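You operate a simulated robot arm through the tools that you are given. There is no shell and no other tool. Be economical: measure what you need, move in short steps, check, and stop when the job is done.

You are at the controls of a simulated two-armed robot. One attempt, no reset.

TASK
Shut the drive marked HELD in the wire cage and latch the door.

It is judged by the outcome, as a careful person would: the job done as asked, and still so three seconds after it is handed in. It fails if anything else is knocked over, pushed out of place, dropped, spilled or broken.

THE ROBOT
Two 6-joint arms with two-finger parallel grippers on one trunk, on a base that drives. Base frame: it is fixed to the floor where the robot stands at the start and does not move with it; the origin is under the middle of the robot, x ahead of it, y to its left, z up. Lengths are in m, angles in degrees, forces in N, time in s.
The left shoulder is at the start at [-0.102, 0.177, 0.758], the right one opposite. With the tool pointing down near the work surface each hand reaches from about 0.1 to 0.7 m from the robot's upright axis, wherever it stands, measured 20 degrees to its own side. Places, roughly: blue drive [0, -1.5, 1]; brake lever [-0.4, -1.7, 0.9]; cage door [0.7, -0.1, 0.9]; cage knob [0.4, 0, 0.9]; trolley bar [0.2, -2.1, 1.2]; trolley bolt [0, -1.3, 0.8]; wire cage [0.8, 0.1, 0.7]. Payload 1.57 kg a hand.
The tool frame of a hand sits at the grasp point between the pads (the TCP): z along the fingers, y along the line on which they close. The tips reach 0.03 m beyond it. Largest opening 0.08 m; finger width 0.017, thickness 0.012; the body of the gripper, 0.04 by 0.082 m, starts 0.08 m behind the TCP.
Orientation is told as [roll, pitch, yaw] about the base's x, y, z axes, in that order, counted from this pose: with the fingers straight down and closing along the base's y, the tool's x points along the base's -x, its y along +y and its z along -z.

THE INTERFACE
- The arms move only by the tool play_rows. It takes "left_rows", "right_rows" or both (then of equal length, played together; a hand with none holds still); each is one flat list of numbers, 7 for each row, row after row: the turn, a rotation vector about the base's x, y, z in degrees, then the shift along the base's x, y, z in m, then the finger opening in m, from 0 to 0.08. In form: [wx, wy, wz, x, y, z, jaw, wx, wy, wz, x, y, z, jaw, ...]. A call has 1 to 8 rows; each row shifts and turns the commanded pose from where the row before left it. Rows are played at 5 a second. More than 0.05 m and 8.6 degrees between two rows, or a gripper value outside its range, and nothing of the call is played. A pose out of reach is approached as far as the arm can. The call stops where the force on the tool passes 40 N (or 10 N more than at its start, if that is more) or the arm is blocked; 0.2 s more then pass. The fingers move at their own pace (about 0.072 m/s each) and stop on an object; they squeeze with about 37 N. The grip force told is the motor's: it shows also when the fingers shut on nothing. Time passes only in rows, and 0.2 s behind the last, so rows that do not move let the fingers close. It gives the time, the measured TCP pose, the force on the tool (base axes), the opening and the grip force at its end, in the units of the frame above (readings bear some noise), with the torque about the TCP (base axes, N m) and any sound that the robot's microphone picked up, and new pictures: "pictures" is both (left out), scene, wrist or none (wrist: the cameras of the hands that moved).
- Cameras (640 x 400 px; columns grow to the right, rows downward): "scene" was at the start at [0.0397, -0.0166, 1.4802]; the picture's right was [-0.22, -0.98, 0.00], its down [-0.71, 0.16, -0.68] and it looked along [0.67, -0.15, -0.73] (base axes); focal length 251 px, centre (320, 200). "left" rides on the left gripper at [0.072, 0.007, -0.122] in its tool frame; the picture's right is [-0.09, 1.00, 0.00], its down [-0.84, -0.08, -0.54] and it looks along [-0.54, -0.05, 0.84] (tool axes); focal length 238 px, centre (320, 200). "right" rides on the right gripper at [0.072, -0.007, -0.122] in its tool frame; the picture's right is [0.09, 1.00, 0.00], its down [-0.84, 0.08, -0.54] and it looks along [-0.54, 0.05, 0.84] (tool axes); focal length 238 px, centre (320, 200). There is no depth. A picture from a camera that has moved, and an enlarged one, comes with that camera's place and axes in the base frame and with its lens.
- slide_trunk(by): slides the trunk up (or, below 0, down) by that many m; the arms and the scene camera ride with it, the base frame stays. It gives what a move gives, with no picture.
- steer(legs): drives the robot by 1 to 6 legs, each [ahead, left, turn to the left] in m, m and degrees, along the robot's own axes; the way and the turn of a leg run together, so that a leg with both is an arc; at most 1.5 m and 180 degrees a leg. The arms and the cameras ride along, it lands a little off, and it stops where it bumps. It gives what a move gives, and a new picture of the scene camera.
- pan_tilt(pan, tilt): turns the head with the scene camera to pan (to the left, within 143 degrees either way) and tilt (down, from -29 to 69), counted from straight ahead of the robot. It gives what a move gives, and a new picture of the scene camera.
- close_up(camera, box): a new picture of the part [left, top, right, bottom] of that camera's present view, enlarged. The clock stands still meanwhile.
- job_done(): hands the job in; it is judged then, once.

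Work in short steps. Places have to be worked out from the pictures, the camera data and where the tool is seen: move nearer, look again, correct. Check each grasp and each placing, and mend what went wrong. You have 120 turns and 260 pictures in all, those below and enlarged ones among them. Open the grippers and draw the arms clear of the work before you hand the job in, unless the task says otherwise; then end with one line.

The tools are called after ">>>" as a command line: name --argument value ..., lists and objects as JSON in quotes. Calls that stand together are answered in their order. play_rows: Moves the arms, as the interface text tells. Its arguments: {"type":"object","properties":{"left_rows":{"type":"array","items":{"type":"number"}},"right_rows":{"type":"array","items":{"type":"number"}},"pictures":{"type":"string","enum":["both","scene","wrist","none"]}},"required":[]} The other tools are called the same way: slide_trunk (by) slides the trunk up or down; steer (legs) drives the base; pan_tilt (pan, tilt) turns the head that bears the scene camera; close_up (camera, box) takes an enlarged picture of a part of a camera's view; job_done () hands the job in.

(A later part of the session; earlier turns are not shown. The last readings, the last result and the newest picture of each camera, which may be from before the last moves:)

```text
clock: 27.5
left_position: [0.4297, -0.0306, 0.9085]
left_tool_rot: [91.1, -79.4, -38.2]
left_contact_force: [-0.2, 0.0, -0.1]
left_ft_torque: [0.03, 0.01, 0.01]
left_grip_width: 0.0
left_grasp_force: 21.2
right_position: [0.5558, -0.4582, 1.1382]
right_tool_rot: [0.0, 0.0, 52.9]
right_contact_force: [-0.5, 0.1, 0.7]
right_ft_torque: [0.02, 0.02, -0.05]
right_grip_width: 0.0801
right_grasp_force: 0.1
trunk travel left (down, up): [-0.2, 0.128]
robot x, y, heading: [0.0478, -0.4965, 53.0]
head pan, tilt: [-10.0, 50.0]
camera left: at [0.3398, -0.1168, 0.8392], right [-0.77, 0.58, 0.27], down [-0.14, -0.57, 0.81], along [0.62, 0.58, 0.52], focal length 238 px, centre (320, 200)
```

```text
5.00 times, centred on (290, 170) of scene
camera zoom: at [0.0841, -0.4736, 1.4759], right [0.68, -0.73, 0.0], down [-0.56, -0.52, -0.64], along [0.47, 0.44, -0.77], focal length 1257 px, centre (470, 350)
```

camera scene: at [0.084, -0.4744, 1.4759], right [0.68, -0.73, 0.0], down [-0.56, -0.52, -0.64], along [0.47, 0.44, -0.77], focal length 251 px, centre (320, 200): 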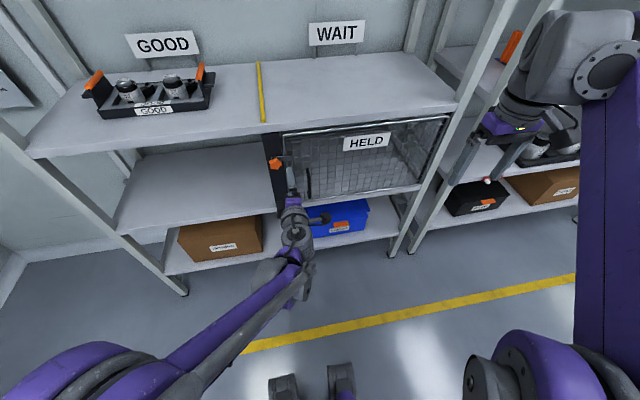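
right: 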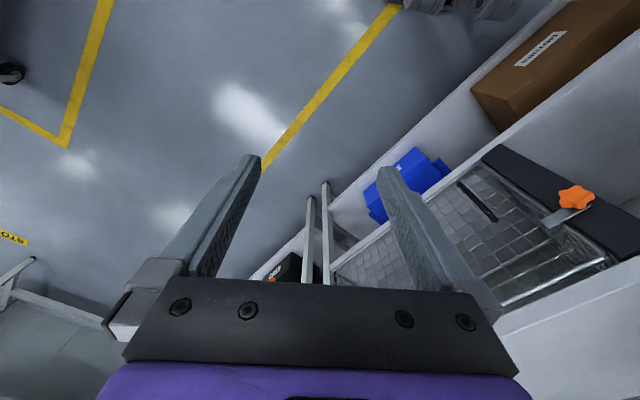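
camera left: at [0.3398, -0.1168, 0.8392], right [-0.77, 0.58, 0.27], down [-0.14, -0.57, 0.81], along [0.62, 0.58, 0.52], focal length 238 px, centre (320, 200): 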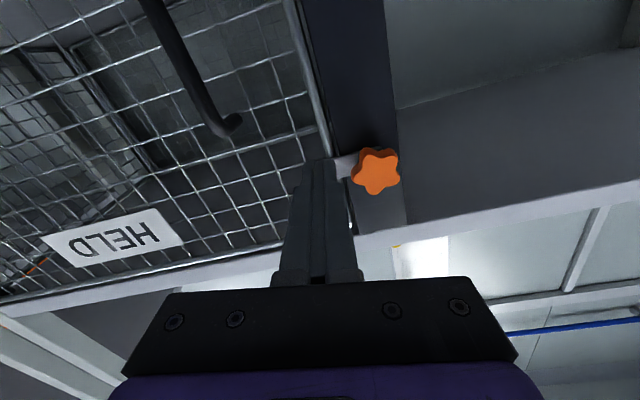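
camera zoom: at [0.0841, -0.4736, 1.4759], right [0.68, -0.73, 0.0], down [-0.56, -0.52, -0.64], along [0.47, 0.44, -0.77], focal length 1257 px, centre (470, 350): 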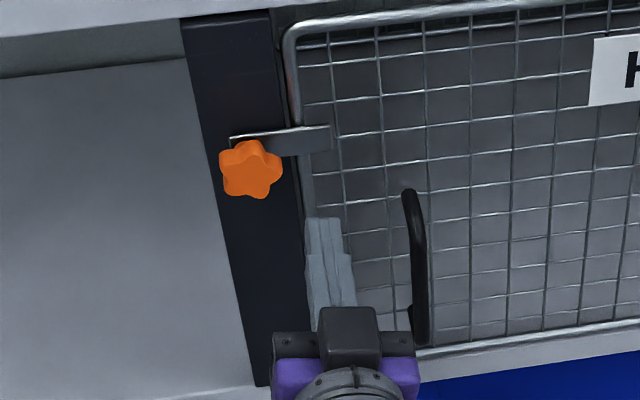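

Aligned, s=0.362. I advance toward the mesh, then push the lever up gently.

>>> play_rows --left_rows '[0, 0, 0, 0.012, 0.016, 0, 0.0, 0, 0, 0, 0.012, 0.016, 0, 0.0, 0, 0, 0, 0.006, 0.008, 0, 0.0, 0, 0, 0, 0.0048, 0.0064, 0, 0.0]' --pictures "none"

>>> play_rows --left_rows '[0, 0, 0, 0, 0, 0.006, 0.0, 0, 0, 0, 0, 0, 0.006, 0.0, 0, 0, 0, 0, 0, 0.006, 0.0, 0, 0, 0, 0, 0, 0.006, 0.0]' --pictures "wrist"

>>> close_up --camera "scene" --box '[250, 130, 330, 210]'

```text
clock: 28.5
left_position: [0.4616, 0.0143, 0.9071]
left_tool_rot: [91.2, -79.6, -38.2]
left_contact_force: [-8.3, -9.6, -6.0]
left_ft_torque: [-0.26, 0.08, 0.13]
left_grip_width: 0.0
left_grasp_force: 21.5
right_position: [0.5561, -0.4601, 1.137]
right_tool_rot: [0.0, -0.1, 53.0]
right_contact_force: [-0.1, -0.5, 0.1]
right_ft_torque: [0.01, 0.03, 0.0]
right_grip_width: 0.0799
right_grasp_force: 0.1
trunk travel left (down, up): [-0.2, 0.128]
robot x, y, heading: [0.0499, -0.4974, 52.9]
head pan, tilt: [-10.0, 50.0]
```

```text
clock: 29.3
left_position: [0.4623, 0.0132, 0.9213]
left_tool_rot: [90.5, -79.7, -37.8]
left_contact_force: [-3.1, -3.1, -3.2]
left_ft_torque: [-0.14, 0.05, 0.06]
left_grip_width: 0.0001
left_grasp_force: 21.5
right_position: [0.5564, -0.4581, 1.1383]
right_tool_rot: [0.0, 0.0, 52.9]
right_contact_force: [-0.2, 0.2, 0.1]
right_ft_torque: [0.02, -0.01, 0.02]
right_grip_width: 0.0802
right_grasp_force: 0.2
trunk travel left (down, up): [-0.2, 0.128]
robot x, y, heading: [0.0505, -0.4966, 52.6]
head pan, tilt: [-10.0, 50.0]
stopped in row 3 (left hand): the force on the tool passed its limit at 42 N (the readings are from after the stop); the commanded pose is now the measured one
camera left: at [0.3743, -0.0731, 0.8523], right [-0.77, 0.58, 0.27], down [-0.15, -0.57, 0.81], along [0.62, 0.58, 0.52], focal length 238 px, centre (320, 200)
```

left: 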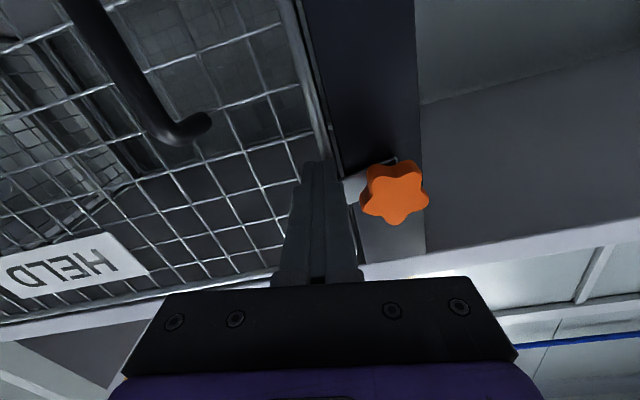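

```text
5.00 times, centred on (290, 170) of scene
camera zoom: at [0.0834, -0.4741, 1.4761], right [0.68, -0.73, 0.0], down [-0.56, -0.52, -0.64], along [0.47, 0.44, -0.77], focal length 1257 px, centre (470, 350)
```

zoom: 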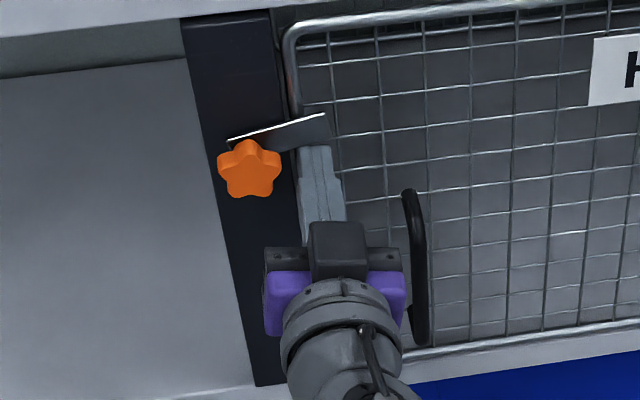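

The lever is tilting up under the push (stiff, but moving). I ease off the mesh by 2 mm and keep pushing in finer steps.

>>> play_rows --left_rows '[0, 0, 0, 0.0028, -0.0046, 0, 0.0, 0, 0, 0, 0, 0, 0.004, 0.0, 0, 0, 0, 0, 0, 0.004, 0.0, 0, 0, 0, 0, 0, 0.003, 0.0, 0, 0, 0, 0, 0, 0.003, 0.0, 0, 0, 0, 0, 0, 0.003, 0.0, 0, 0, 0, 0, 0, 0.003, 0.0]' --pictures "none"

>>> close_up --camera "scene" --box '[250, 130, 330, 210]'

```text
clock: 30.9
left_position: [0.4652, 0.0097, 0.942]
left_tool_rot: [90.6, -79.7, -37.7]
left_contact_force: [-0.3, -0.6, 0.0]
left_ft_torque: [-0.02, -0.01, -0.03]
left_grip_width: 0.0001
left_grasp_force: 21.3
right_position: [0.5557, -0.4592, 1.1371]
right_tool_rot: [0.1, 0.0, 52.9]
right_contact_force: [0.2, 0.1, -0.1]
right_ft_torque: [0.02, 0.01, 0.0]
right_grip_width: 0.0802
right_grasp_force: 0.1
trunk travel left (down, up): [-0.2, 0.128]
robot x, y, heading: [0.0497, -0.4967, 53.0]
head pan, tilt: [-10.0, 50.0]
```

```text
5.00 times, centred on (290, 170) of scene
camera zoom: at [0.0836, -0.474, 1.4759], right [0.68, -0.73, 0.0], down [-0.56, -0.52, -0.64], along [0.47, 0.44, -0.77], focal length 1257 px, centre (470, 350)
```

zoom: 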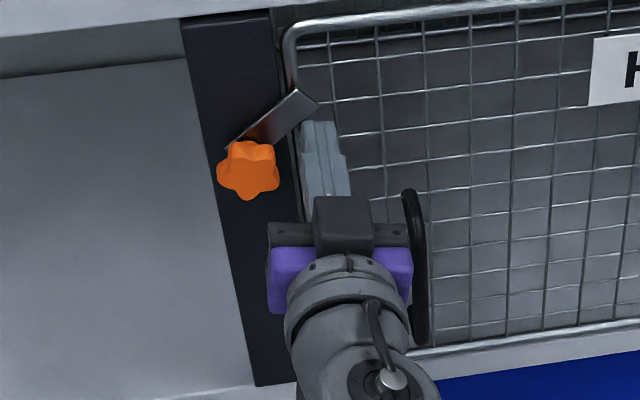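

Lever is now ~40° up. I continue the push along its arc (left and up).

>>> play_rows --left_rows '[0, 0, 0, -0.0014, 0.004, 0.003, 0.0, 0, 0, 0, -0.0032, 0.0024, 0.003, 0.0, 0, 0, 0, -0.0032, 0.0024, 0.003, 0.0, 0, 0, 0, -0.0032, 0.0024, 0.003, 0.0, 0, 0, 0, -0.0032, 0.0024, 0.003, 0.0, 0, 0, 0, -0.0032, 0.0024, 0.002, 0.0, 0, 0, 0, -0.0032, 0.0024, 0.001, 0.0, 0, 0, 0, -0.0032, 0.0024, 0.001, 0.0]' --pictures "none"

>>> close_up --camera "scene" --box '[250, 130, 330, 210]'

```text
clock: 31.9
left_position: [0.4581, 0.0161, 0.9504]
left_tool_rot: [88.6, -80.0, -36.7]
left_contact_force: [1.3, -9.2, -6.6]
left_ft_torque: [-0.22, 0.01, -0.1]
left_grip_width: 0.0
left_grasp_force: 21.2
right_position: [0.5571, -0.4597, 1.1374]
right_tool_rot: [0.0, 0.0, 52.9]
right_contact_force: [0.3, -0.1, -1.6]
right_ft_torque: [0.0, 0.01, -0.01]
right_grip_width: 0.08
right_grasp_force: 0.1
trunk travel left (down, up): [-0.2, 0.128]
robot x, y, heading: [0.0502, -0.4954, 52.7]
head pan, tilt: [-10.0, 50.0]
stopped in row 5 (left hand): the force on the tool passed its limit at 45 N (the readings are from after the stop); the commanded pose is now the measured one
```

```text
5.00 times, centred on (290, 170) of scene
camera zoom: at [0.0843, -0.4734, 1.4759], right [0.68, -0.73, 0.0], down [-0.56, -0.52, -0.64], along [0.47, 0.44, -0.77], focal length 1257 px, centre (470, 350)
```

zoom: 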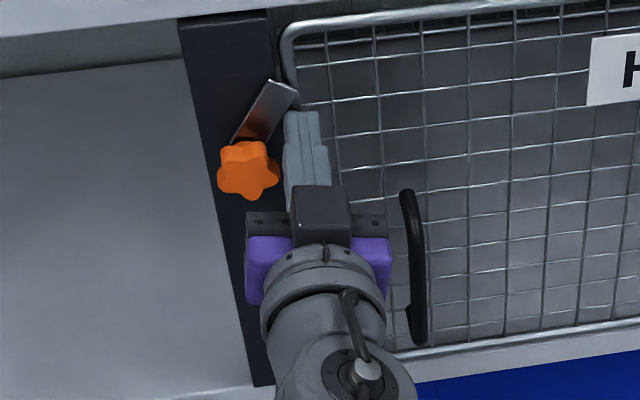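

Lever ~55° up. I move higher along it for leverage, then push left.

>>> play_rows --left_rows '[0, 0, 0, 0.004, -0.003, 0.008, 0.0, 0, 0, 0, 0, 0, 0.008, 0.0, 0, 0, 0, -0.0032, 0.0024, 0.002, 0.0, 0, 0, 0, -0.0032, 0.0024, 0, 0.0, 0, 0, 0, -0.0032, 0.0024, 0, 0.0, 0, 0, 0, -0.0032, 0.0024, 0, 0.0, 0, 0, 0, -0.0032, 0.0024, 0, 0.0, 0, 0, 0, -0.0032, 0.0024, 0, 0.0]' --pictures "none"

>>> play_rows --left_rows '[0, 0, 0, -0.0032, 0.0024, 0, 0.0, 0, 0, 0, -0.0032, 0.0024, 0, 0.0, 0, 0, 0, -0.0032, 0.0024, 0, 0.0]' --pictures "wrist"

>>> close_up --camera "scene" --box '[250, 130, 330, 210]'

```text
clock: 33.7
left_position: [0.4447, 0.0247, 0.9687]
left_tool_rot: [88.8, -79.9, -37.1]
left_contact_force: [14.0, -8.9, 1.1]
left_ft_torque: [0.03, -0.11, -0.42]
left_grip_width: 0.0
left_grasp_force: 21.0
right_position: [0.5591, -0.4609, 1.1364]
right_tool_rot: [0.1, 0.1, 52.8]
right_contact_force: [-0.3, -0.1, -0.6]
right_ft_torque: [0.0, 0.0, -0.02]
right_grip_width: 0.0795
right_grasp_force: 0.0
trunk travel left (down, up): [-0.2, 0.128]
robot x, y, heading: [0.0487, -0.4975, 52.8]
head pan, tilt: [-10.0, 50.0]
```

```text
clock: 34.4
left_position: [0.445, 0.0252, 0.9688]
left_tool_rot: [87.6, -79.9, -36.8]
left_contact_force: [15.2, -5.1, 3.3]
left_ft_torque: [0.05, -0.1, -0.42]
left_grip_width: 0.0
left_grasp_force: 21.2
right_position: [0.5575, -0.4607, 1.1381]
right_tool_rot: [0.0, 0.0, 52.6]
right_contact_force: [-0.6, -0.1, -0.1]
right_ft_torque: [-0.04, 0.02, 0.0]
right_grip_width: 0.0803
right_grasp_force: 0.0
trunk travel left (down, up): [-0.2, 0.128]
robot x, y, heading: [0.0485, -0.4983, 52.6]
head pan, tilt: [-10.0, 50.0]
stopped in row 3 (left hand): the force on the tool passed its limit at 42 N (the readings are from after the stop); the commanded pose is now the measured one
camera left: at [0.3535, -0.0593, 0.9008], right [-0.75, 0.61, 0.26], down [-0.17, -0.56, 0.81], along [0.64, 0.56, 0.52], focal length 238 px, centre (320, 200)
```

left: 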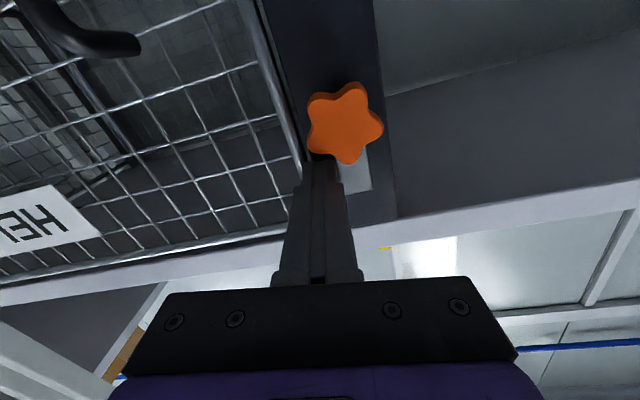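

```text
5.00 times, centred on (290, 170) of scene
camera zoom: at [0.0845, -0.4743, 1.4759], right [0.68, -0.74, 0.0], down [-0.56, -0.52, -0.64], along [0.47, 0.44, -0.77], focal length 1257 px, centre (470, 350)
```

zoom: 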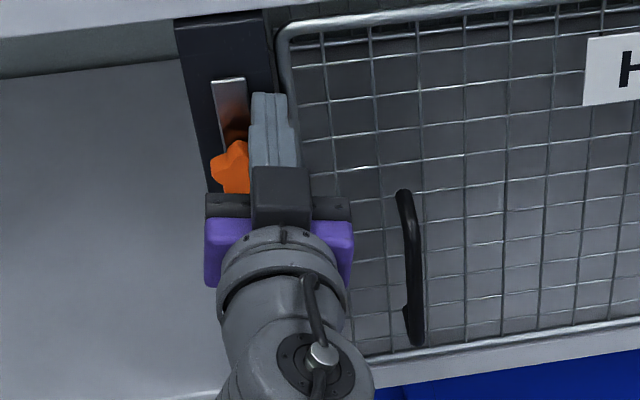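

The lever is vertical, at its stop — the door is unlatched. I withdraw and shift over toward the handle with the hand opened.

>>> play_rows --left_rows '[0, 0, 0, 0.004, -0.003, 0, 0.0, 0, 0, 0, -0.018, -0.024, 0, 0.0, 0, 0, 0, -0.018, -0.024, 0, 0.0, 0, 0, 0, -0.018, -0.024, -0.01, 0.06, 0, 0, 0, 0.012, -0.009, -0.03, 0.08, 0, 0, 0, 0.02, -0.015, -0.03, 0.08, 0, 0, 0, 0.02, -0.015, -0.03, 0.08, 0, 0, 0, 0.01, -0.0075, -0.01, 0.08]' --pictures "both"

>>> close_up --camera "scene" --box '[250, 130, 350, 230]'

```text
clock: 36.2
left_position: [0.4513, -0.0945, 0.8598]
left_tool_rot: [88.2, -79.9, -36.9]
left_contact_force: [0.2, -0.5, 0.0]
left_ft_torque: [-0.01, -0.02, -0.03]
left_grip_width: 0.0799
left_grasp_force: 0.1
right_position: [0.5567, -0.46, 1.1373]
right_tool_rot: [0.0, -0.1, 52.7]
right_contact_force: [0.6, -0.3, 0.5]
right_ft_torque: [0.01, -0.03, -0.02]
right_grip_width: 0.08
right_grasp_force: 0.0
trunk travel left (down, up): [-0.2, 0.128]
robot x, y, heading: [0.0489, -0.4975, 52.8]
head pan, tilt: [-10.0, 50.0]
camera scene: at [0.0842, -0.4747, 1.4759], right [0.68, -0.73, 0.0], down [-0.56, -0.52, -0.64], along [0.47, 0.44, -0.77], focal length 251 px, centre (320, 200)
camera left: at [0.3619, -0.1793, 0.7911], right [-0.75, 0.6, 0.26], down [-0.16, -0.56, 0.81], along [0.64, 0.57, 0.52], focal length 238 px, centre (320, 200)
```

scene: 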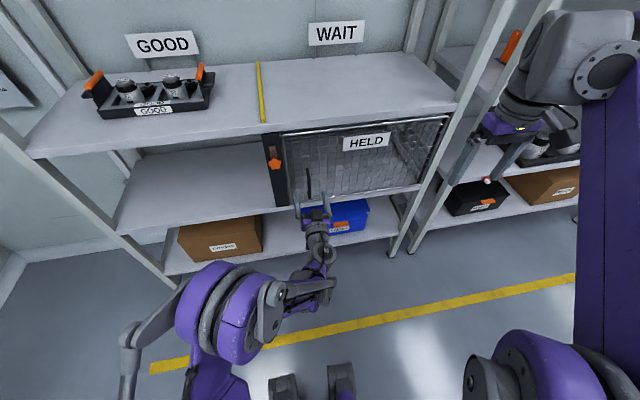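
left: 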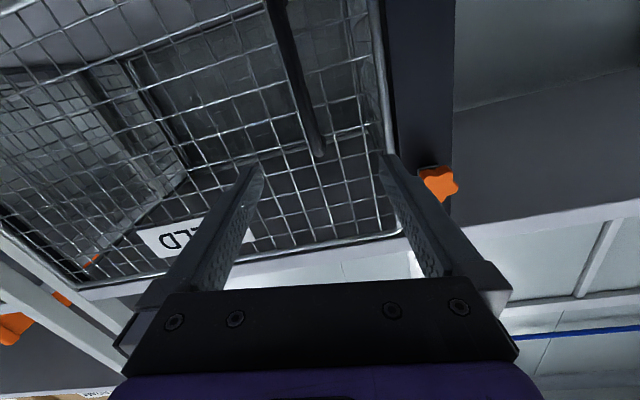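

```text
4.00 times, centred on (300, 180) of scene
camera zoom: at [0.0842, -0.4747, 1.4759], right [0.68, -0.73, 0.0], down [-0.56, -0.52, -0.64], along [0.47, 0.44, -0.77], focal length 1006 px, centre (400, 280)
```

zoom: 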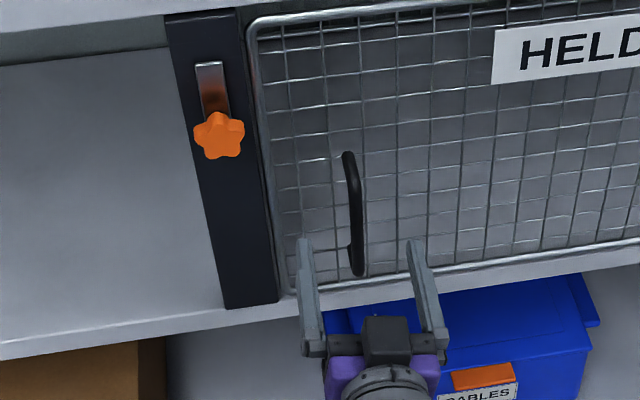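

The handle bar is between the finger columns, around s=0.427, z 0.78–0.88. I advance over it.

>>> play_rows --left_rows '[0, 0, 0, 0.0164, 0.0137, -0.0075, 0.08, 0, 0, 0, 0.0164, 0.0137, -0.0075, 0.08, 0, 0, 0, 0.0126, 0.0168, -0.005, 0.08, 0, 0, 0, 0.0126, 0.0168, -0.005, 0.08]' --pictures "wrist"

>>> close_up --camera "scene" --box '[250, 130, 350, 230]'

```text
clock: 37.2
left_position: [0.5117, -0.0327, 0.8353]
left_tool_rot: [88.1, -79.9, -36.8]
left_contact_force: [0.2, -0.7, 0.3]
left_ft_torque: [0.02, 0.01, 0.02]
left_grip_width: 0.0799
left_grasp_force: 0.1
right_position: [0.5579, -0.4598, 1.1379]
right_tool_rot: [-0.1, 0.0, 52.7]
right_contact_force: [0.0, -0.3, 0.2]
right_ft_torque: [0.0, 0.0, -0.01]
right_grip_width: 0.0803
right_grasp_force: 0.0
trunk travel left (down, up): [-0.2, 0.128]
robot x, y, heading: [0.0511, -0.5, 52.7]
head pan, tilt: [-10.0, 50.0]
camera left: at [0.4205, -0.1181, 0.7667], right [-0.75, 0.6, 0.26], down [-0.16, -0.56, 0.81], along [0.64, 0.57, 0.52], focal length 238 px, centre (320, 200)
```

left: 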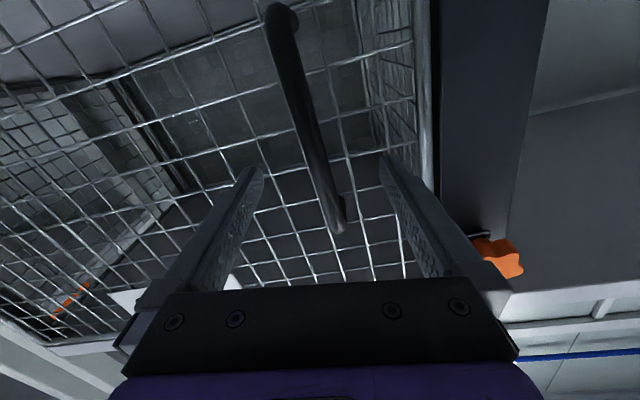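

```text
4.00 times, centred on (300, 180) of scene
camera zoom: at [0.0845, -0.4743, 1.4759], right [0.68, -0.73, 0.0], down [-0.56, -0.52, -0.64], along [0.47, 0.44, -0.77], focal length 1006 px, centre (400, 280)
```

zoom: 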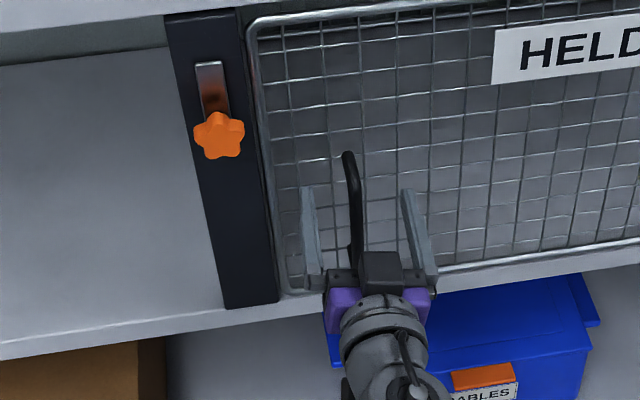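

The bar is between the fingers; I close on it.

>>> play_rows --left_rows '[0, 0, 0, 0.003, 0.004, 0, 0.04, 0, 0, 0, 0, 0, 0, 0.0, 0, 0, 0, 0, 0, 0, 0.0, 0, 0, 0, 0, 0, 0, 0.0]' --pictures "none"

>>> close_up --camera "left" --box '[160, 0, 480, 300]'

```text
clock: 38.2
left_position: [0.5122, -0.0284, 0.8356]
left_tool_rot: [88.5, -80.1, -36.8]
left_contact_force: [-12.3, 8.0, 2.5]
left_ft_torque: [-0.15, -0.52, 0.03]
left_grip_width: 0.0149
left_grasp_force: 31.0
right_position: [0.5548, -0.4597, 1.1371]
right_tool_rot: [-0.1, 0.0, 52.9]
right_contact_force: [-0.4, 0.5, -1.1]
right_ft_torque: [0.01, 0.0, -0.01]
right_grip_width: 0.0801
right_grasp_force: 0.0
trunk travel left (down, up): [-0.2, 0.128]
robot x, y, heading: [0.0489, -0.4946, 52.4]
head pan, tilt: [-10.0, 50.0]
```

```text
1.33 times, centred on (320, 150) of left
camera zoom: at [0.4212, -0.1126, 0.767], right [-0.76, 0.6, 0.26], down [-0.16, -0.56, 0.81], along [0.64, 0.57, 0.52], focal length 318 px, centre (320, 267)
```

zoom: 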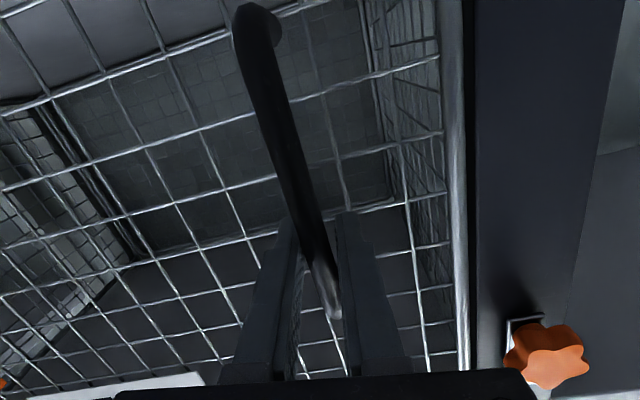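

Handle gripped (1.5 cm). I pull the door open along its arc, first 12°.

>>> play_rows --left_rows '[0, 0, 4, -0.016, -0.0277, 0, 0.0, 0, 0, 4, -0.014, -0.0289, 0, 0.0, 0, 0, 4, -0.012, -0.0298, 0, 0.0]' --pictures "scene"

```text
clock: 39.0
left_position: [0.4675, -0.1162, 0.835]
left_tool_rot: [88.5, -80.1, -25.1]
left_contact_force: [-21.2, 7.0, 9.1]
left_ft_torque: [-0.75, -0.3, -0.14]
left_grip_width: 0.0151
left_grasp_force: 31.2
right_position: [0.5548, -0.4605, 1.139]
right_tool_rot: [-0.2, -0.1, 52.7]
right_contact_force: [0.1, -0.3, 0.1]
right_ft_torque: [0.01, -0.03, 0.02]
right_grip_width: 0.0799
right_grasp_force: 0.0
trunk travel left (down, up): [-0.2, 0.128]
robot x, y, heading: [0.0467, -0.496, 52.9]
head pan, tilt: [-10.0, 50.0]
camera scene: at [0.0808, -0.4749, 1.476], right [0.68, -0.73, 0.0], down [-0.56, -0.52, -0.64], along [0.47, 0.44, -0.76], focal length 251 px, centre (320, 200)
```

scene: 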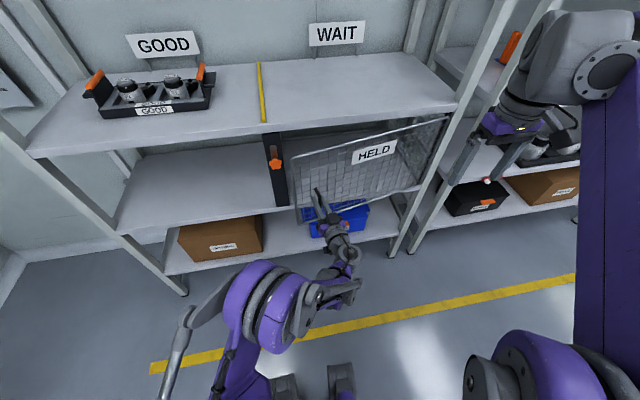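

Door swings. A sideways load of ~20 N says the arc is slightly wider; I adjust and continue.

>>> play_rows --left_rows '[0, 0, 4, -0.0131, -0.028, 0, 0.0, 0, 0, 4, -0.0085, -0.0305, 0, 0.0, 0, 0, 4, -0.0063, -0.0311, 0, 0.0, 0, 0, 4, -0.0041, -0.0313, 0, 0.0, 0, 0, 4, -0.0019, -0.0314, 0, 0.0]' --pictures "scene"

```text
clock: 40.2
left_position: [0.4379, -0.2704, 0.8341]
left_tool_rot: [89.4, -80.0, -6.1]
left_contact_force: [-5.6, 0.3, 23.7]
left_ft_torque: [0.06, -0.59, -0.11]
left_grip_width: 0.0149
left_grasp_force: 30.7
right_position: [0.5568, -0.461, 1.138]
right_tool_rot: [0.0, -0.2, 52.7]
right_contact_force: [0.6, 0.1, 0.7]
right_ft_torque: [0.0, 0.02, -0.03]
right_grip_width: 0.08
right_grasp_force: 0.1
trunk travel left (down, up): [-0.2, 0.128]
robot x, y, heading: [0.0499, -0.5007, 52.8]
head pan, tilt: [-10.0, 50.0]
camera scene: at [0.0821, -0.4761, 1.4759], right [0.68, -0.73, 0.0], down [-0.56, -0.52, -0.64], along [0.47, 0.44, -0.76], focal length 251 px, centre (320, 200)
```

scene: 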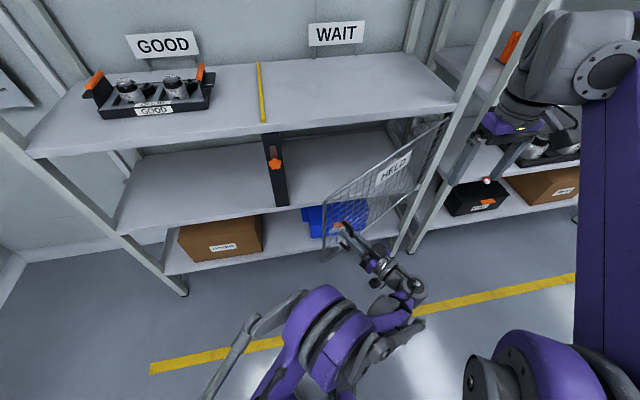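

Door ~32° open. I continue a little further.

>>> play_rows --left_rows '[0, 0, 4, 0.0012, -0.032, -0.001, 0.0, 0, 0, 4, 0.0034, -0.0319, -0.001, 0.0, 0, 0, 4, 0.0057, -0.0316, -0.001, 0.0, 0, 0, 4, 0.0078, -0.0311, -0.001, 0.0]' --pictures "scene"

```text
clock: 40.8
left_position: [0.441, -0.3352, 0.8344]
left_tool_rot: [90.6, -80.2, 1.4]
left_contact_force: [-15.6, -1.0, 9.4]
left_ft_torque: [0.83, -0.51, 0.03]
left_grip_width: 0.0147
left_grasp_force: 30.9
right_position: [0.5559, -0.4622, 1.1375]
right_tool_rot: [-0.1, -0.1, 52.6]
right_contact_force: [-0.4, -0.5, -0.1]
right_ft_torque: [-0.05, 0.02, 0.0]
right_grip_width: 0.0801
right_grasp_force: 0.0
trunk travel left (down, up): [-0.2, 0.128]
robot x, y, heading: [0.0531, -0.4977, 52.9]
head pan, tilt: [-10.0, 50.0]
stopped in row 3 (left hand): the force on the tool passed its limit at 42 N (the readings are from after the stop); the commanded pose is now the measured one
camera scene: at [0.0821, -0.4751, 1.4758], right [0.68, -0.73, 0.0], down [-0.56, -0.52, -0.64], along [0.47, 0.44, -0.77], focal length 251 px, centre (320, 200)
```

scene: 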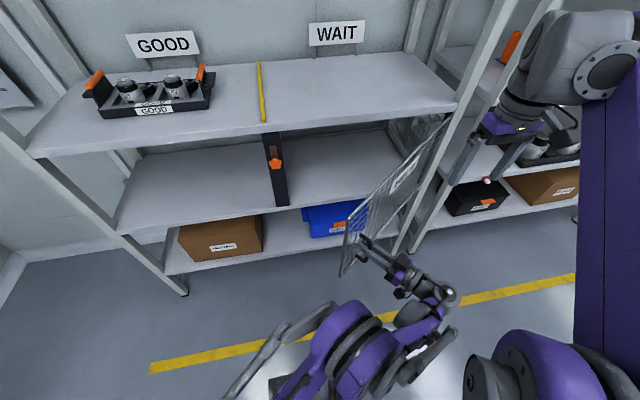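

Door ~44° open. I release the handle and pull the left hand back; then the right hand will come over the top and push the door from inside.

>>> play_rows --left_rows '[0, 0, 0, 0, 0, 0, 0.05, 0, 0, 0, 0, 0, 0, 0.08, 0, 0, 0, 0, -0.03, 0, 0.08, 0, 0, 0, 0, -0.03, 0, 0.08, 0, 0, 0, -0.02, -0.02, 0, 0.08, 0, 0, -5, -0.04, 0.0, 0.02, 0.08, 0, 0, -7, -0.04, 0.01, 0.02, 0.08, 0, 0, -7, -0.04, 0.02, 0.02, 0.08]' --pictures "scene"

```text
clock: 42.7
left_position: [0.3868, -0.4091, 0.8671]
left_tool_rot: [89.6, -79.8, -15.6]
left_contact_force: [-0.5, -0.2, 0.4]
left_ft_torque: [0.02, 0.01, 0.0]
left_grip_width: 0.0802
left_grasp_force: 0.0
right_position: [0.5557, -0.4592, 1.1375]
right_tool_rot: [0.1, 0.2, 53.0]
right_contact_force: [-0.4, 0.4, -0.1]
right_ft_torque: [0.01, -0.03, -0.01]
right_grip_width: 0.0799
right_grasp_force: 0.1
trunk travel left (down, up): [-0.2, 0.128]
robot x, y, heading: [0.0491, -0.4979, 52.6]
head pan, tilt: [-10.0, 50.0]
stopped in row 8 (left hand): the arm was blocked; the commanded pose is now the measured one
camera scene: at [0.0836, -0.4747, 1.4759], right [0.68, -0.73, 0.0], down [-0.56, -0.52, -0.64], along [0.47, 0.44, -0.77], focal length 251 px, centre (320, 200)
```

scene: 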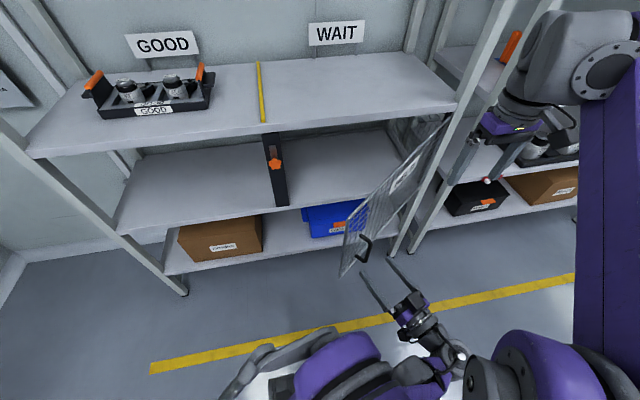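

The left arm is folded tight; I raise it straight up above the door and then bring it back left.

>>> play_rows --left_rows '[0, 0, 0, 0, 0, 0.04, 0.08, 0, 0, 0, 0, 0, 0.04, 0.08, 0, 0, 0, 0, 0, 0.04, 0.08, 0, 0, 0, 0, 0, 0.04, 0.08, 0, 0, 0, 0, 0, 0.04, 0.08, 0, 0, 0, 0, 0, 0.04, 0.08, 0, 0, 0, 0, 0, 0.03, 0.08]' --pictures "scene"

```text
clock: 44.3
left_position: [0.3817, -0.3896, 1.1299]
left_tool_rot: [90.5, -79.4, -14.3]
left_contact_force: [-0.1, -0.2, 0.5]
left_ft_torque: [0.0, 0.0, 0.01]
left_grip_width: 0.0801
left_grasp_force: 0.0
right_position: [0.5517, -0.46, 1.1382]
right_tool_rot: [0.0, -0.1, 52.9]
right_contact_force: [0.6, -0.5, 0.6]
right_ft_torque: [0.0, 0.01, -0.02]
right_grip_width: 0.0799
right_grasp_force: 0.1
trunk travel left (down, up): [-0.2, 0.128]
robot x, y, heading: [0.0496, -0.4997, 52.8]
head pan, tilt: [-10.0, 50.0]
camera scene: at [0.0838, -0.4745, 1.4759], right [0.68, -0.73, 0.0], down [-0.56, -0.52, -0.64], along [0.47, 0.44, -0.77], focal length 251 px, centre (320, 200)
```

scene: 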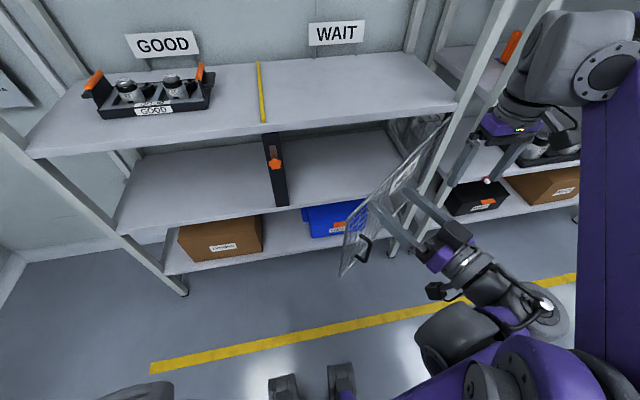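

Now bring the left hand back to the left, above the bench level.

>>> play_rows --left_rows '[0, 0, -4, -0.028, 0.03, 0.005, 0.08, 0, 0, -4, -0.028, 0.03, 0.005, 0.08, 0, 0, -4, -0.025, 0.035, 0.005, 0.08, 0, 0, -4, -0.025, 0.035, 0.0, 0.08, 0, 0, -4, -0.023, 0.038, 0, 0.08, 0, 0, 0, -0.023, 0.038, 0, 0.08]' --pictures "scene"

```text
clock: 45.7
left_position: [0.2324, -0.2034, 1.1518]
left_tool_rot: [89.7, -79.8, -35.9]
left_contact_force: [-0.2, 0.4, -0.1]
left_ft_torque: [0.04, 0.0, 0.01]
left_grip_width: 0.0799
left_grasp_force: 0.2
right_position: [0.5561, -0.4599, 1.1378]
right_tool_rot: [0.0, 0.0, 53.0]
right_contact_force: [-0.4, -0.1, 0.4]
right_ft_torque: [0.01, -0.03, 0.01]
right_grip_width: 0.08
right_grasp_force: 0.1
trunk travel left (down, up): [-0.2, 0.128]
robot x, y, heading: [0.0531, -0.4966, 52.6]
head pan, tilt: [-10.0, 50.0]
camera scene: at [0.0838, -0.475, 1.4759], right [0.68, -0.73, 0.0], down [-0.56, -0.52, -0.64], along [0.47, 0.44, -0.77], focal length 251 px, centre (320, 200)
```

scene: 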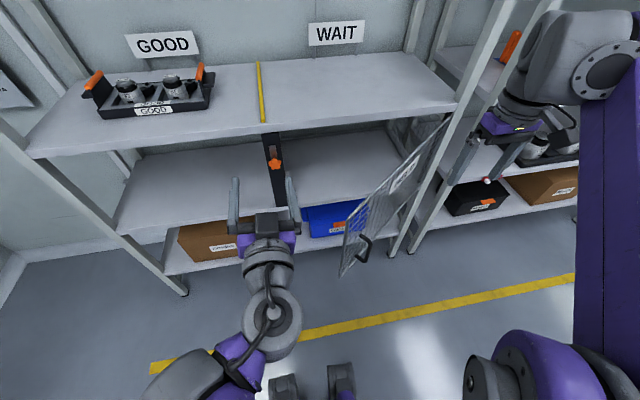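

Now the right hand goes over the door top (fingers closed, tool down) to the inner side of the half-open door.

>>> play_rows --right_rows '[0, 0, 0, -0.0073, 0.0375, 0.0035, 0.0, 0, 0, 0, -0.0073, 0.0375, 0.0035, 0.0, 0, 0, 0, -0.0073, 0.0375, 0.0035, 0.0, 0, 0, 0, -0.0073, 0.0375, 0.0035, 0.0, 0, 0, 0, -0.0073, 0.0375, 0.0035, 0.0, 0, 0, 0, -0.0073, 0.0375, 0.0035, 0.0]' --pictures "both"

```text
clock: 47.1
left_position: [0.2322, -0.2028, 1.1521]
left_tool_rot: [89.4, -79.8, -35.7]
left_contact_force: [-1.0, -0.1, -0.6]
left_ft_torque: [0.0, -0.03, 0.0]
left_grip_width: 0.0802
left_grasp_force: 0.0
right_position: [0.5075, -0.2387, 1.1521]
right_tool_rot: [0.0, 0.0, 52.9]
right_contact_force: [0.3, -1.0, -0.3]
right_ft_torque: [-0.01, -0.03, -0.02]
right_grip_width: 0.0002
right_grasp_force: 21.6
right hand out of reach, approached as far as the arm can: row 6
trunk travel left (down, up): [-0.2, 0.128]
robot x, y, heading: [0.0515, -0.4963, 52.7]
head pan, tilt: [-10.0, 50.0]
camera scene: at [0.0838, -0.474, 1.4759], right [0.68, -0.73, 0.0], down [-0.56, -0.52, -0.64], along [0.47, 0.44, -0.77], focal length 251 px, centre (320, 200)
camera right: at [0.4696, -0.2983, 1.2741], right [-0.85, 0.53, 0.0], down [0.44, 0.71, 0.54], along [0.29, 0.46, -0.84], focal length 238 px, centre (320, 200)
```

scene: 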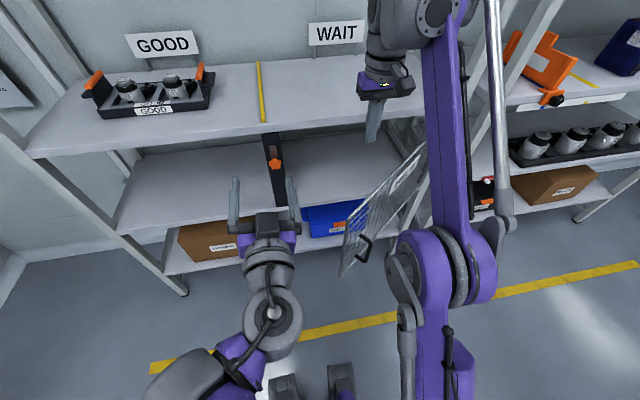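
right: 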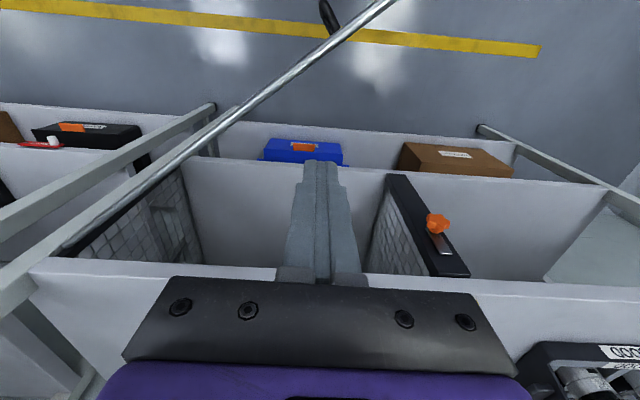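

The wrist view confirms the fingers are inside the door's swing. I lower them to door height.

>>> play_rows --right_rows '[0, 0, 0, 0, 0, -0.04, 0.0, 0, 0, 0, 0, 0, -0.04, 0.0, 0, 0, 0, 0, 0, -0.04, 0.0, 0, 0, 0, 0, 0, -0.04, 0.0, 0, 0, 0, 0, 0, -0.03, 0.0]' --pictures "both"

```text
clock: 48.3
left_position: [0.2334, -0.204, 1.1518]
left_tool_rot: [89.7, -79.8, -35.8]
left_contact_force: [0.7, 0.4, -0.5]
left_ft_torque: [0.01, -0.02, 0.04]
left_grip_width: 0.0801
left_grasp_force: 0.0
right_position: [0.509, -0.2379, 0.9642]
right_tool_rot: [0.1, 0.0, 53.0]
right_contact_force: [-0.8, -0.9, 0.2]
right_ft_torque: [-0.01, 0.0, 0.0]
right_grip_width: 0.0001
right_grasp_force: 21.0
trunk travel left (down, up): [-0.2, 0.128]
robot x, y, heading: [0.0502, -0.4969, 52.9]
head pan, tilt: [-10.0, 50.0]
camera scene: at [0.0841, -0.4748, 1.4759], right [0.68, -0.73, 0.0], down [-0.56, -0.52, -0.64], along [0.47, 0.44, -0.77], focal length 251 px, centre (320, 200)
camera right: at [0.4712, -0.2987, 1.0854], right [-0.85, 0.53, 0.0], down [0.44, 0.71, 0.54], along [0.28, 0.46, -0.84], focal length 238 px, centre (320, 200)
```

scene: 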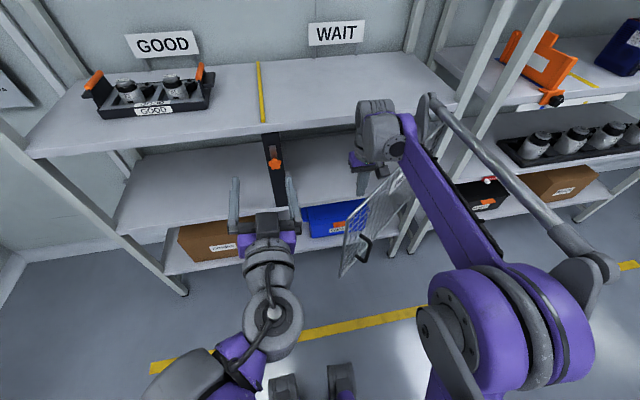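
right: 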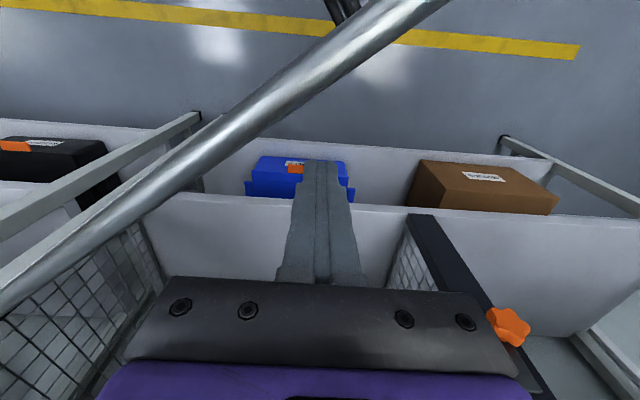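

I sweep the door further open along its arc, in two stages.

>>> play_rows --right_rows '[0, 0, 0, 0.0026, -0.0332, 0, 0.0, 0, 0, 0, 0.0026, -0.0332, 0, 0.0, 0, 0, 0, 0.0081, -0.0353, 0, 0.0, 0, 0, 0, 0.0081, -0.0353, 0, 0.0, 0, 0, 0, 0.0081, -0.0353, 0, 0.0]' --pictures "both"

```text
clock: 49.5
left_position: [0.2333, -0.2042, 1.1527]
left_tool_rot: [89.8, -79.8, -35.8]
left_contact_force: [0.2, -0.7, 0.5]
left_ft_torque: [0.01, -0.01, -0.01]
left_grip_width: 0.0803
left_grasp_force: 0.1
right_position: [0.5374, -0.4096, 0.9636]
right_tool_rot: [0.1, 0.0, 52.9]
right_contact_force: [-0.6, -0.5, -0.9]
right_ft_torque: [0.05, -0.03, 0.0]
right_grip_width: 0.0
right_grasp_force: 21.4
trunk travel left (down, up): [-0.2, 0.128]
robot x, y, heading: [0.0492, -0.5016, 52.5]
head pan, tilt: [-10.0, 50.0]
camera scene: at [0.084, -0.4753, 1.4759], right [0.68, -0.73, 0.0], down [-0.56, -0.52, -0.64], along [0.47, 0.44, -0.77], focal length 251 px, centre (320, 200)
camera right: at [0.4997, -0.47, 1.0856], right [-0.85, 0.53, 0.0], down [0.44, 0.71, 0.54], along [0.28, 0.46, -0.84], focal length 238 px, centre (320, 200)
```

scene: 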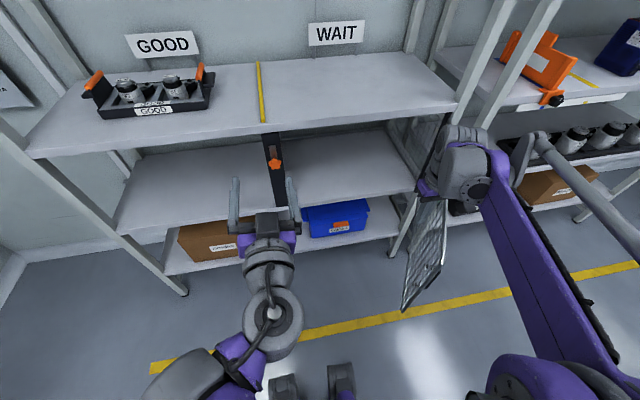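
right: 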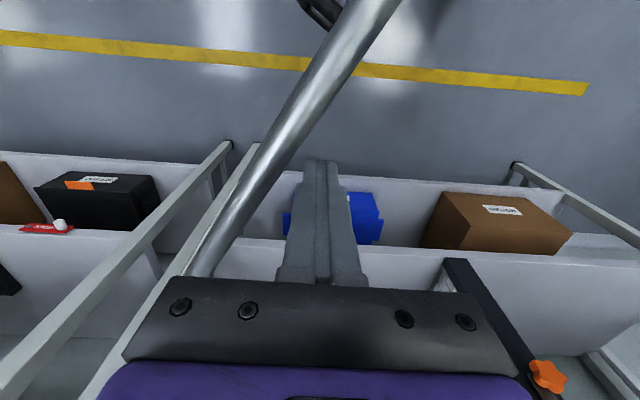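

The door follows well. I continue to about 95°.

>>> play_rows --right_rows '[0, 0, 0, 0.0162, -0.0301, 0, 0.0, 0, 0, 0, 0.0162, -0.0301, 0, 0.0, 0, 0, 0, 0.0162, -0.0301, 0, 0.0, 0, 0, 0, 0.0233, -0.0245, 0, 0.0, 0, 0, 0, 0.0233, -0.0245, 0, 0.0, 0, 0, 0, 0.0233, -0.0245, 0, 0.0, 0, 0, 0, 0.024, -0.018, 0, 0.0]' --pictures "scene"

```text
clock: 51.1
left_position: [0.234, -0.2041, 1.1522]
left_tool_rot: [89.6, -79.9, -35.7]
left_contact_force: [-0.1, -1.0, 0.3]
left_ft_torque: [-0.01, 0.02, 0.01]
left_grip_width: 0.0802
left_grasp_force: 0.1
right_position: [0.6807, -0.5921, 0.9627]
right_tool_rot: [0.2, 0.0, 52.9]
right_contact_force: [0.4, 0.1, 0.2]
right_ft_torque: [0.01, 0.0, 0.01]
right_grip_width: 0.0001
right_grasp_force: 21.6
trunk travel left (down, up): [-0.2, 0.128]
robot x, y, heading: [0.0517, -0.4965, 52.9]
head pan, tilt: [-10.0, 50.0]
camera scene: at [0.0849, -0.475, 1.4758], right [0.68, -0.73, 0.0], down [-0.56, -0.52, -0.64], along [0.47, 0.44, -0.77], focal length 251 px, centre (320, 200)
```

scene: 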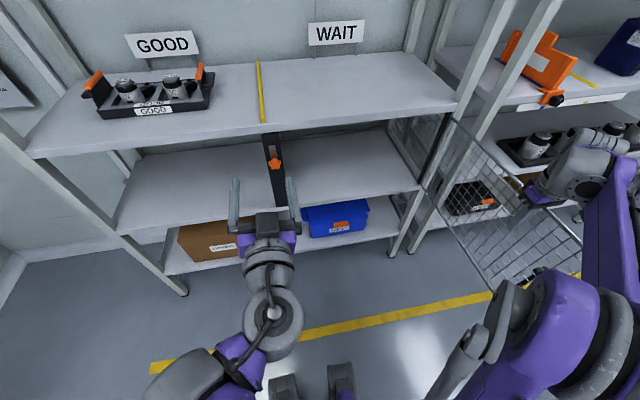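

Door is wide open. I raise the right hand clear above the door and bring it back toward the robot.

>>> play_rows --right_rows '[0, 0, 0, -0.008, 0.006, 0.035, 0.0, 0, 0, 0, 0, 0, 0.045, 0.0, 0, 0, 0, 0, 0, 0.045, 0.0, 0, 0, 0, 0, 0, 0.045, 0.04, 0, 0, 0, -0.03, 0.0225, 0.02, 0.08, 0, 0, 0, -0.03, 0.0225, 0, 0.08, 0, 0, 0, -0.03, 0.0225, 0, 0.08, 0, 0, 0, -0.04, 0, 0, 0.08]' --pictures "scene"

```text
clock: 52.9
left_position: [0.2313, -0.2032, 1.1524]
left_tool_rot: [90.0, -79.9, -36.0]
left_contact_force: [0.6, 0.9, -0.5]
left_ft_torque: [-0.02, 0.0, -0.02]
left_grip_width: 0.0801
left_grasp_force: 0.1
right_position: [0.5394, -0.519, 1.1546]
right_tool_rot: [0.0, -0.2, 52.9]
right_contact_force: [-0.2, -0.1, 0.4]
right_ft_torque: [0.01, -0.03, 0.01]
right_grip_width: 0.0801
right_grasp_force: 0.0
trunk travel left (down, up): [-0.2, 0.128]
robot x, y, heading: [0.0519, -0.4948, 52.4]
head pan, tilt: [-10.0, 50.0]
camera scene: at [0.0822, -0.4752, 1.4759], right [0.68, -0.73, 0.0], down [-0.56, -0.52, -0.64], along [0.47, 0.44, -0.77], focal length 251 px, centre (320, 200)
```

scene: 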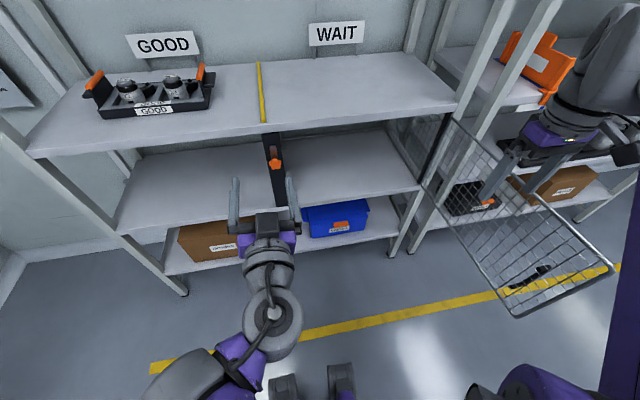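

Door wide open. Now I back off a little and turn around toward the trolley, then look.

>>> steer --legs '[[-0.15, 0, 0], [0, 0, 179]]'

>>> pan_tilt --pan 25 --tilt 40

```text
clock: 61.6
left_position: [-0.223, -0.9123, 1.1515]
left_tool_rot: [89.6, -79.8, 144.4]
left_contact_force: [0.4, 0.2, -0.5]
left_ft_torque: [-0.02, 0.01, 0.0]
left_grip_width: 0.08
left_grasp_force: 0.2
right_position: [-0.5315, -0.5985, 1.1547]
right_tool_rot: [0.0, 0.0, -126.9]
right_contact_force: [-0.5, 0.1, 0.5]
right_ft_torque: [-0.01, -0.03, 0.0]
right_grip_width: 0.0796
right_grasp_force: 0.1
trunk travel left (down, up): [-0.2, 0.128]
robot x, y, heading: [-0.0389, -0.6177, -127.0]
head pan, tilt: [-10.0, 50.0]
camera scene: at [-0.0742, -0.6392, 1.4759], right [-0.68, 0.73, 0.0], down [0.56, 0.52, -0.64], along [-0.47, -0.44, -0.77], focal length 251 px, centre (320, 200)
```

scene: 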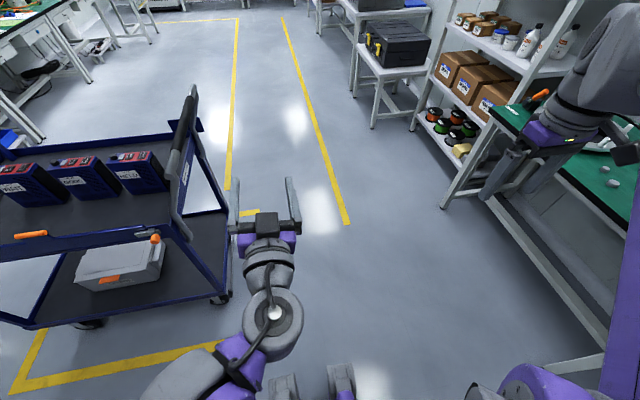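

```text
clock: 62.7
left_position: [-0.2223, -0.9125, 1.1523]
left_tool_rot: [89.7, -79.8, 144.3]
left_contact_force: [0.0, 0.4, -0.2]
left_ft_torque: [-0.02, -0.02, 0.0]
left_grip_width: 0.0799
left_grasp_force: 0.0
right_position: [-0.5327, -0.5992, 1.1549]
right_tool_rot: [-0.1, -0.1, -126.8]
right_contact_force: [-0.4, 0.2, -1.1]
right_ft_torque: [0.01, 0.01, -0.01]
right_grip_width: 0.0799
right_grasp_force: 0.1
trunk travel left (down, up): [-0.2, 0.128]
robot x, y, heading: [-0.0409, -0.6152, -127.2]
head pan, tilt: [25.0, 40.0]
camera scene: at [-0.0356, -0.6699, 1.49], right [-0.98, 0.21, 0.0], down [0.14, 0.63, -0.77], along [-0.16, -0.75, -0.64], focal length 251 px, centre (320, 200)
```

scene: 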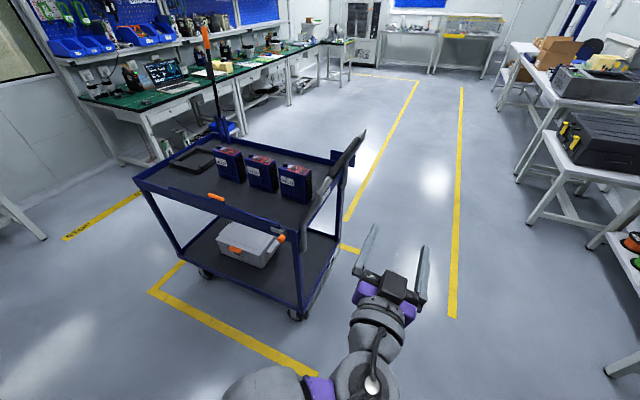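

I enlarge the trolley top for triangulation and drive dimensions.

>>> close_up --camera "scene" --box '[200, 120, 360, 220]'

>>> close_up --camera "scene" --box '[240, 140, 340, 210]'

```text
4.00 times, centred on (280, 170) of scene
camera zoom: at [-0.0356, -0.6699, 1.49], right [-0.98, 0.21, 0.0], down [0.14, 0.63, -0.77], along [-0.16, -0.75, -0.64], focal length 1006 px, centre (480, 320)
```

zoom: 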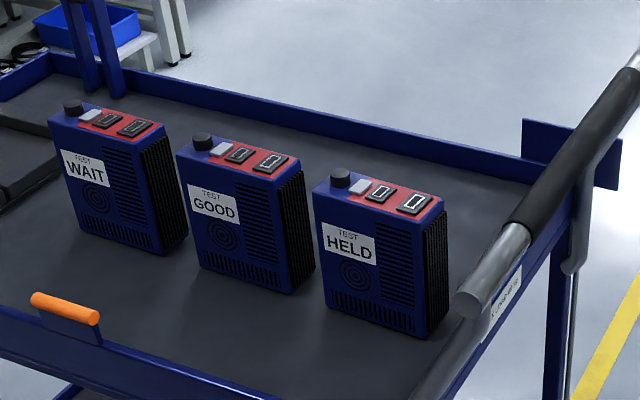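

```text
5.71 times, centred on (290, 175) of scene
camera zoom: at [-0.0356, -0.6699, 1.49], right [-0.98, 0.21, 0.0], down [0.14, 0.63, -0.77], along [-0.16, -0.75, -0.64], focal length 1437 px, centre (491, 343)
```

zoom: 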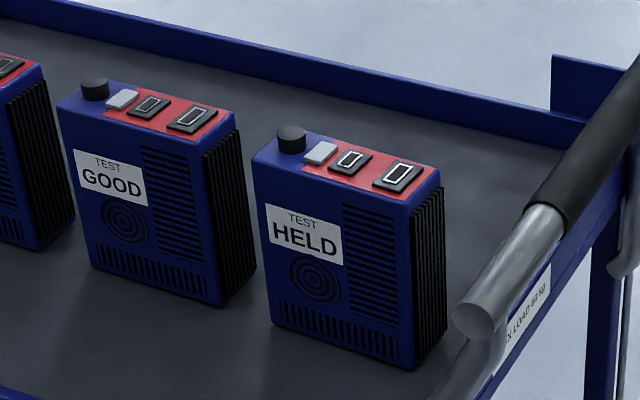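

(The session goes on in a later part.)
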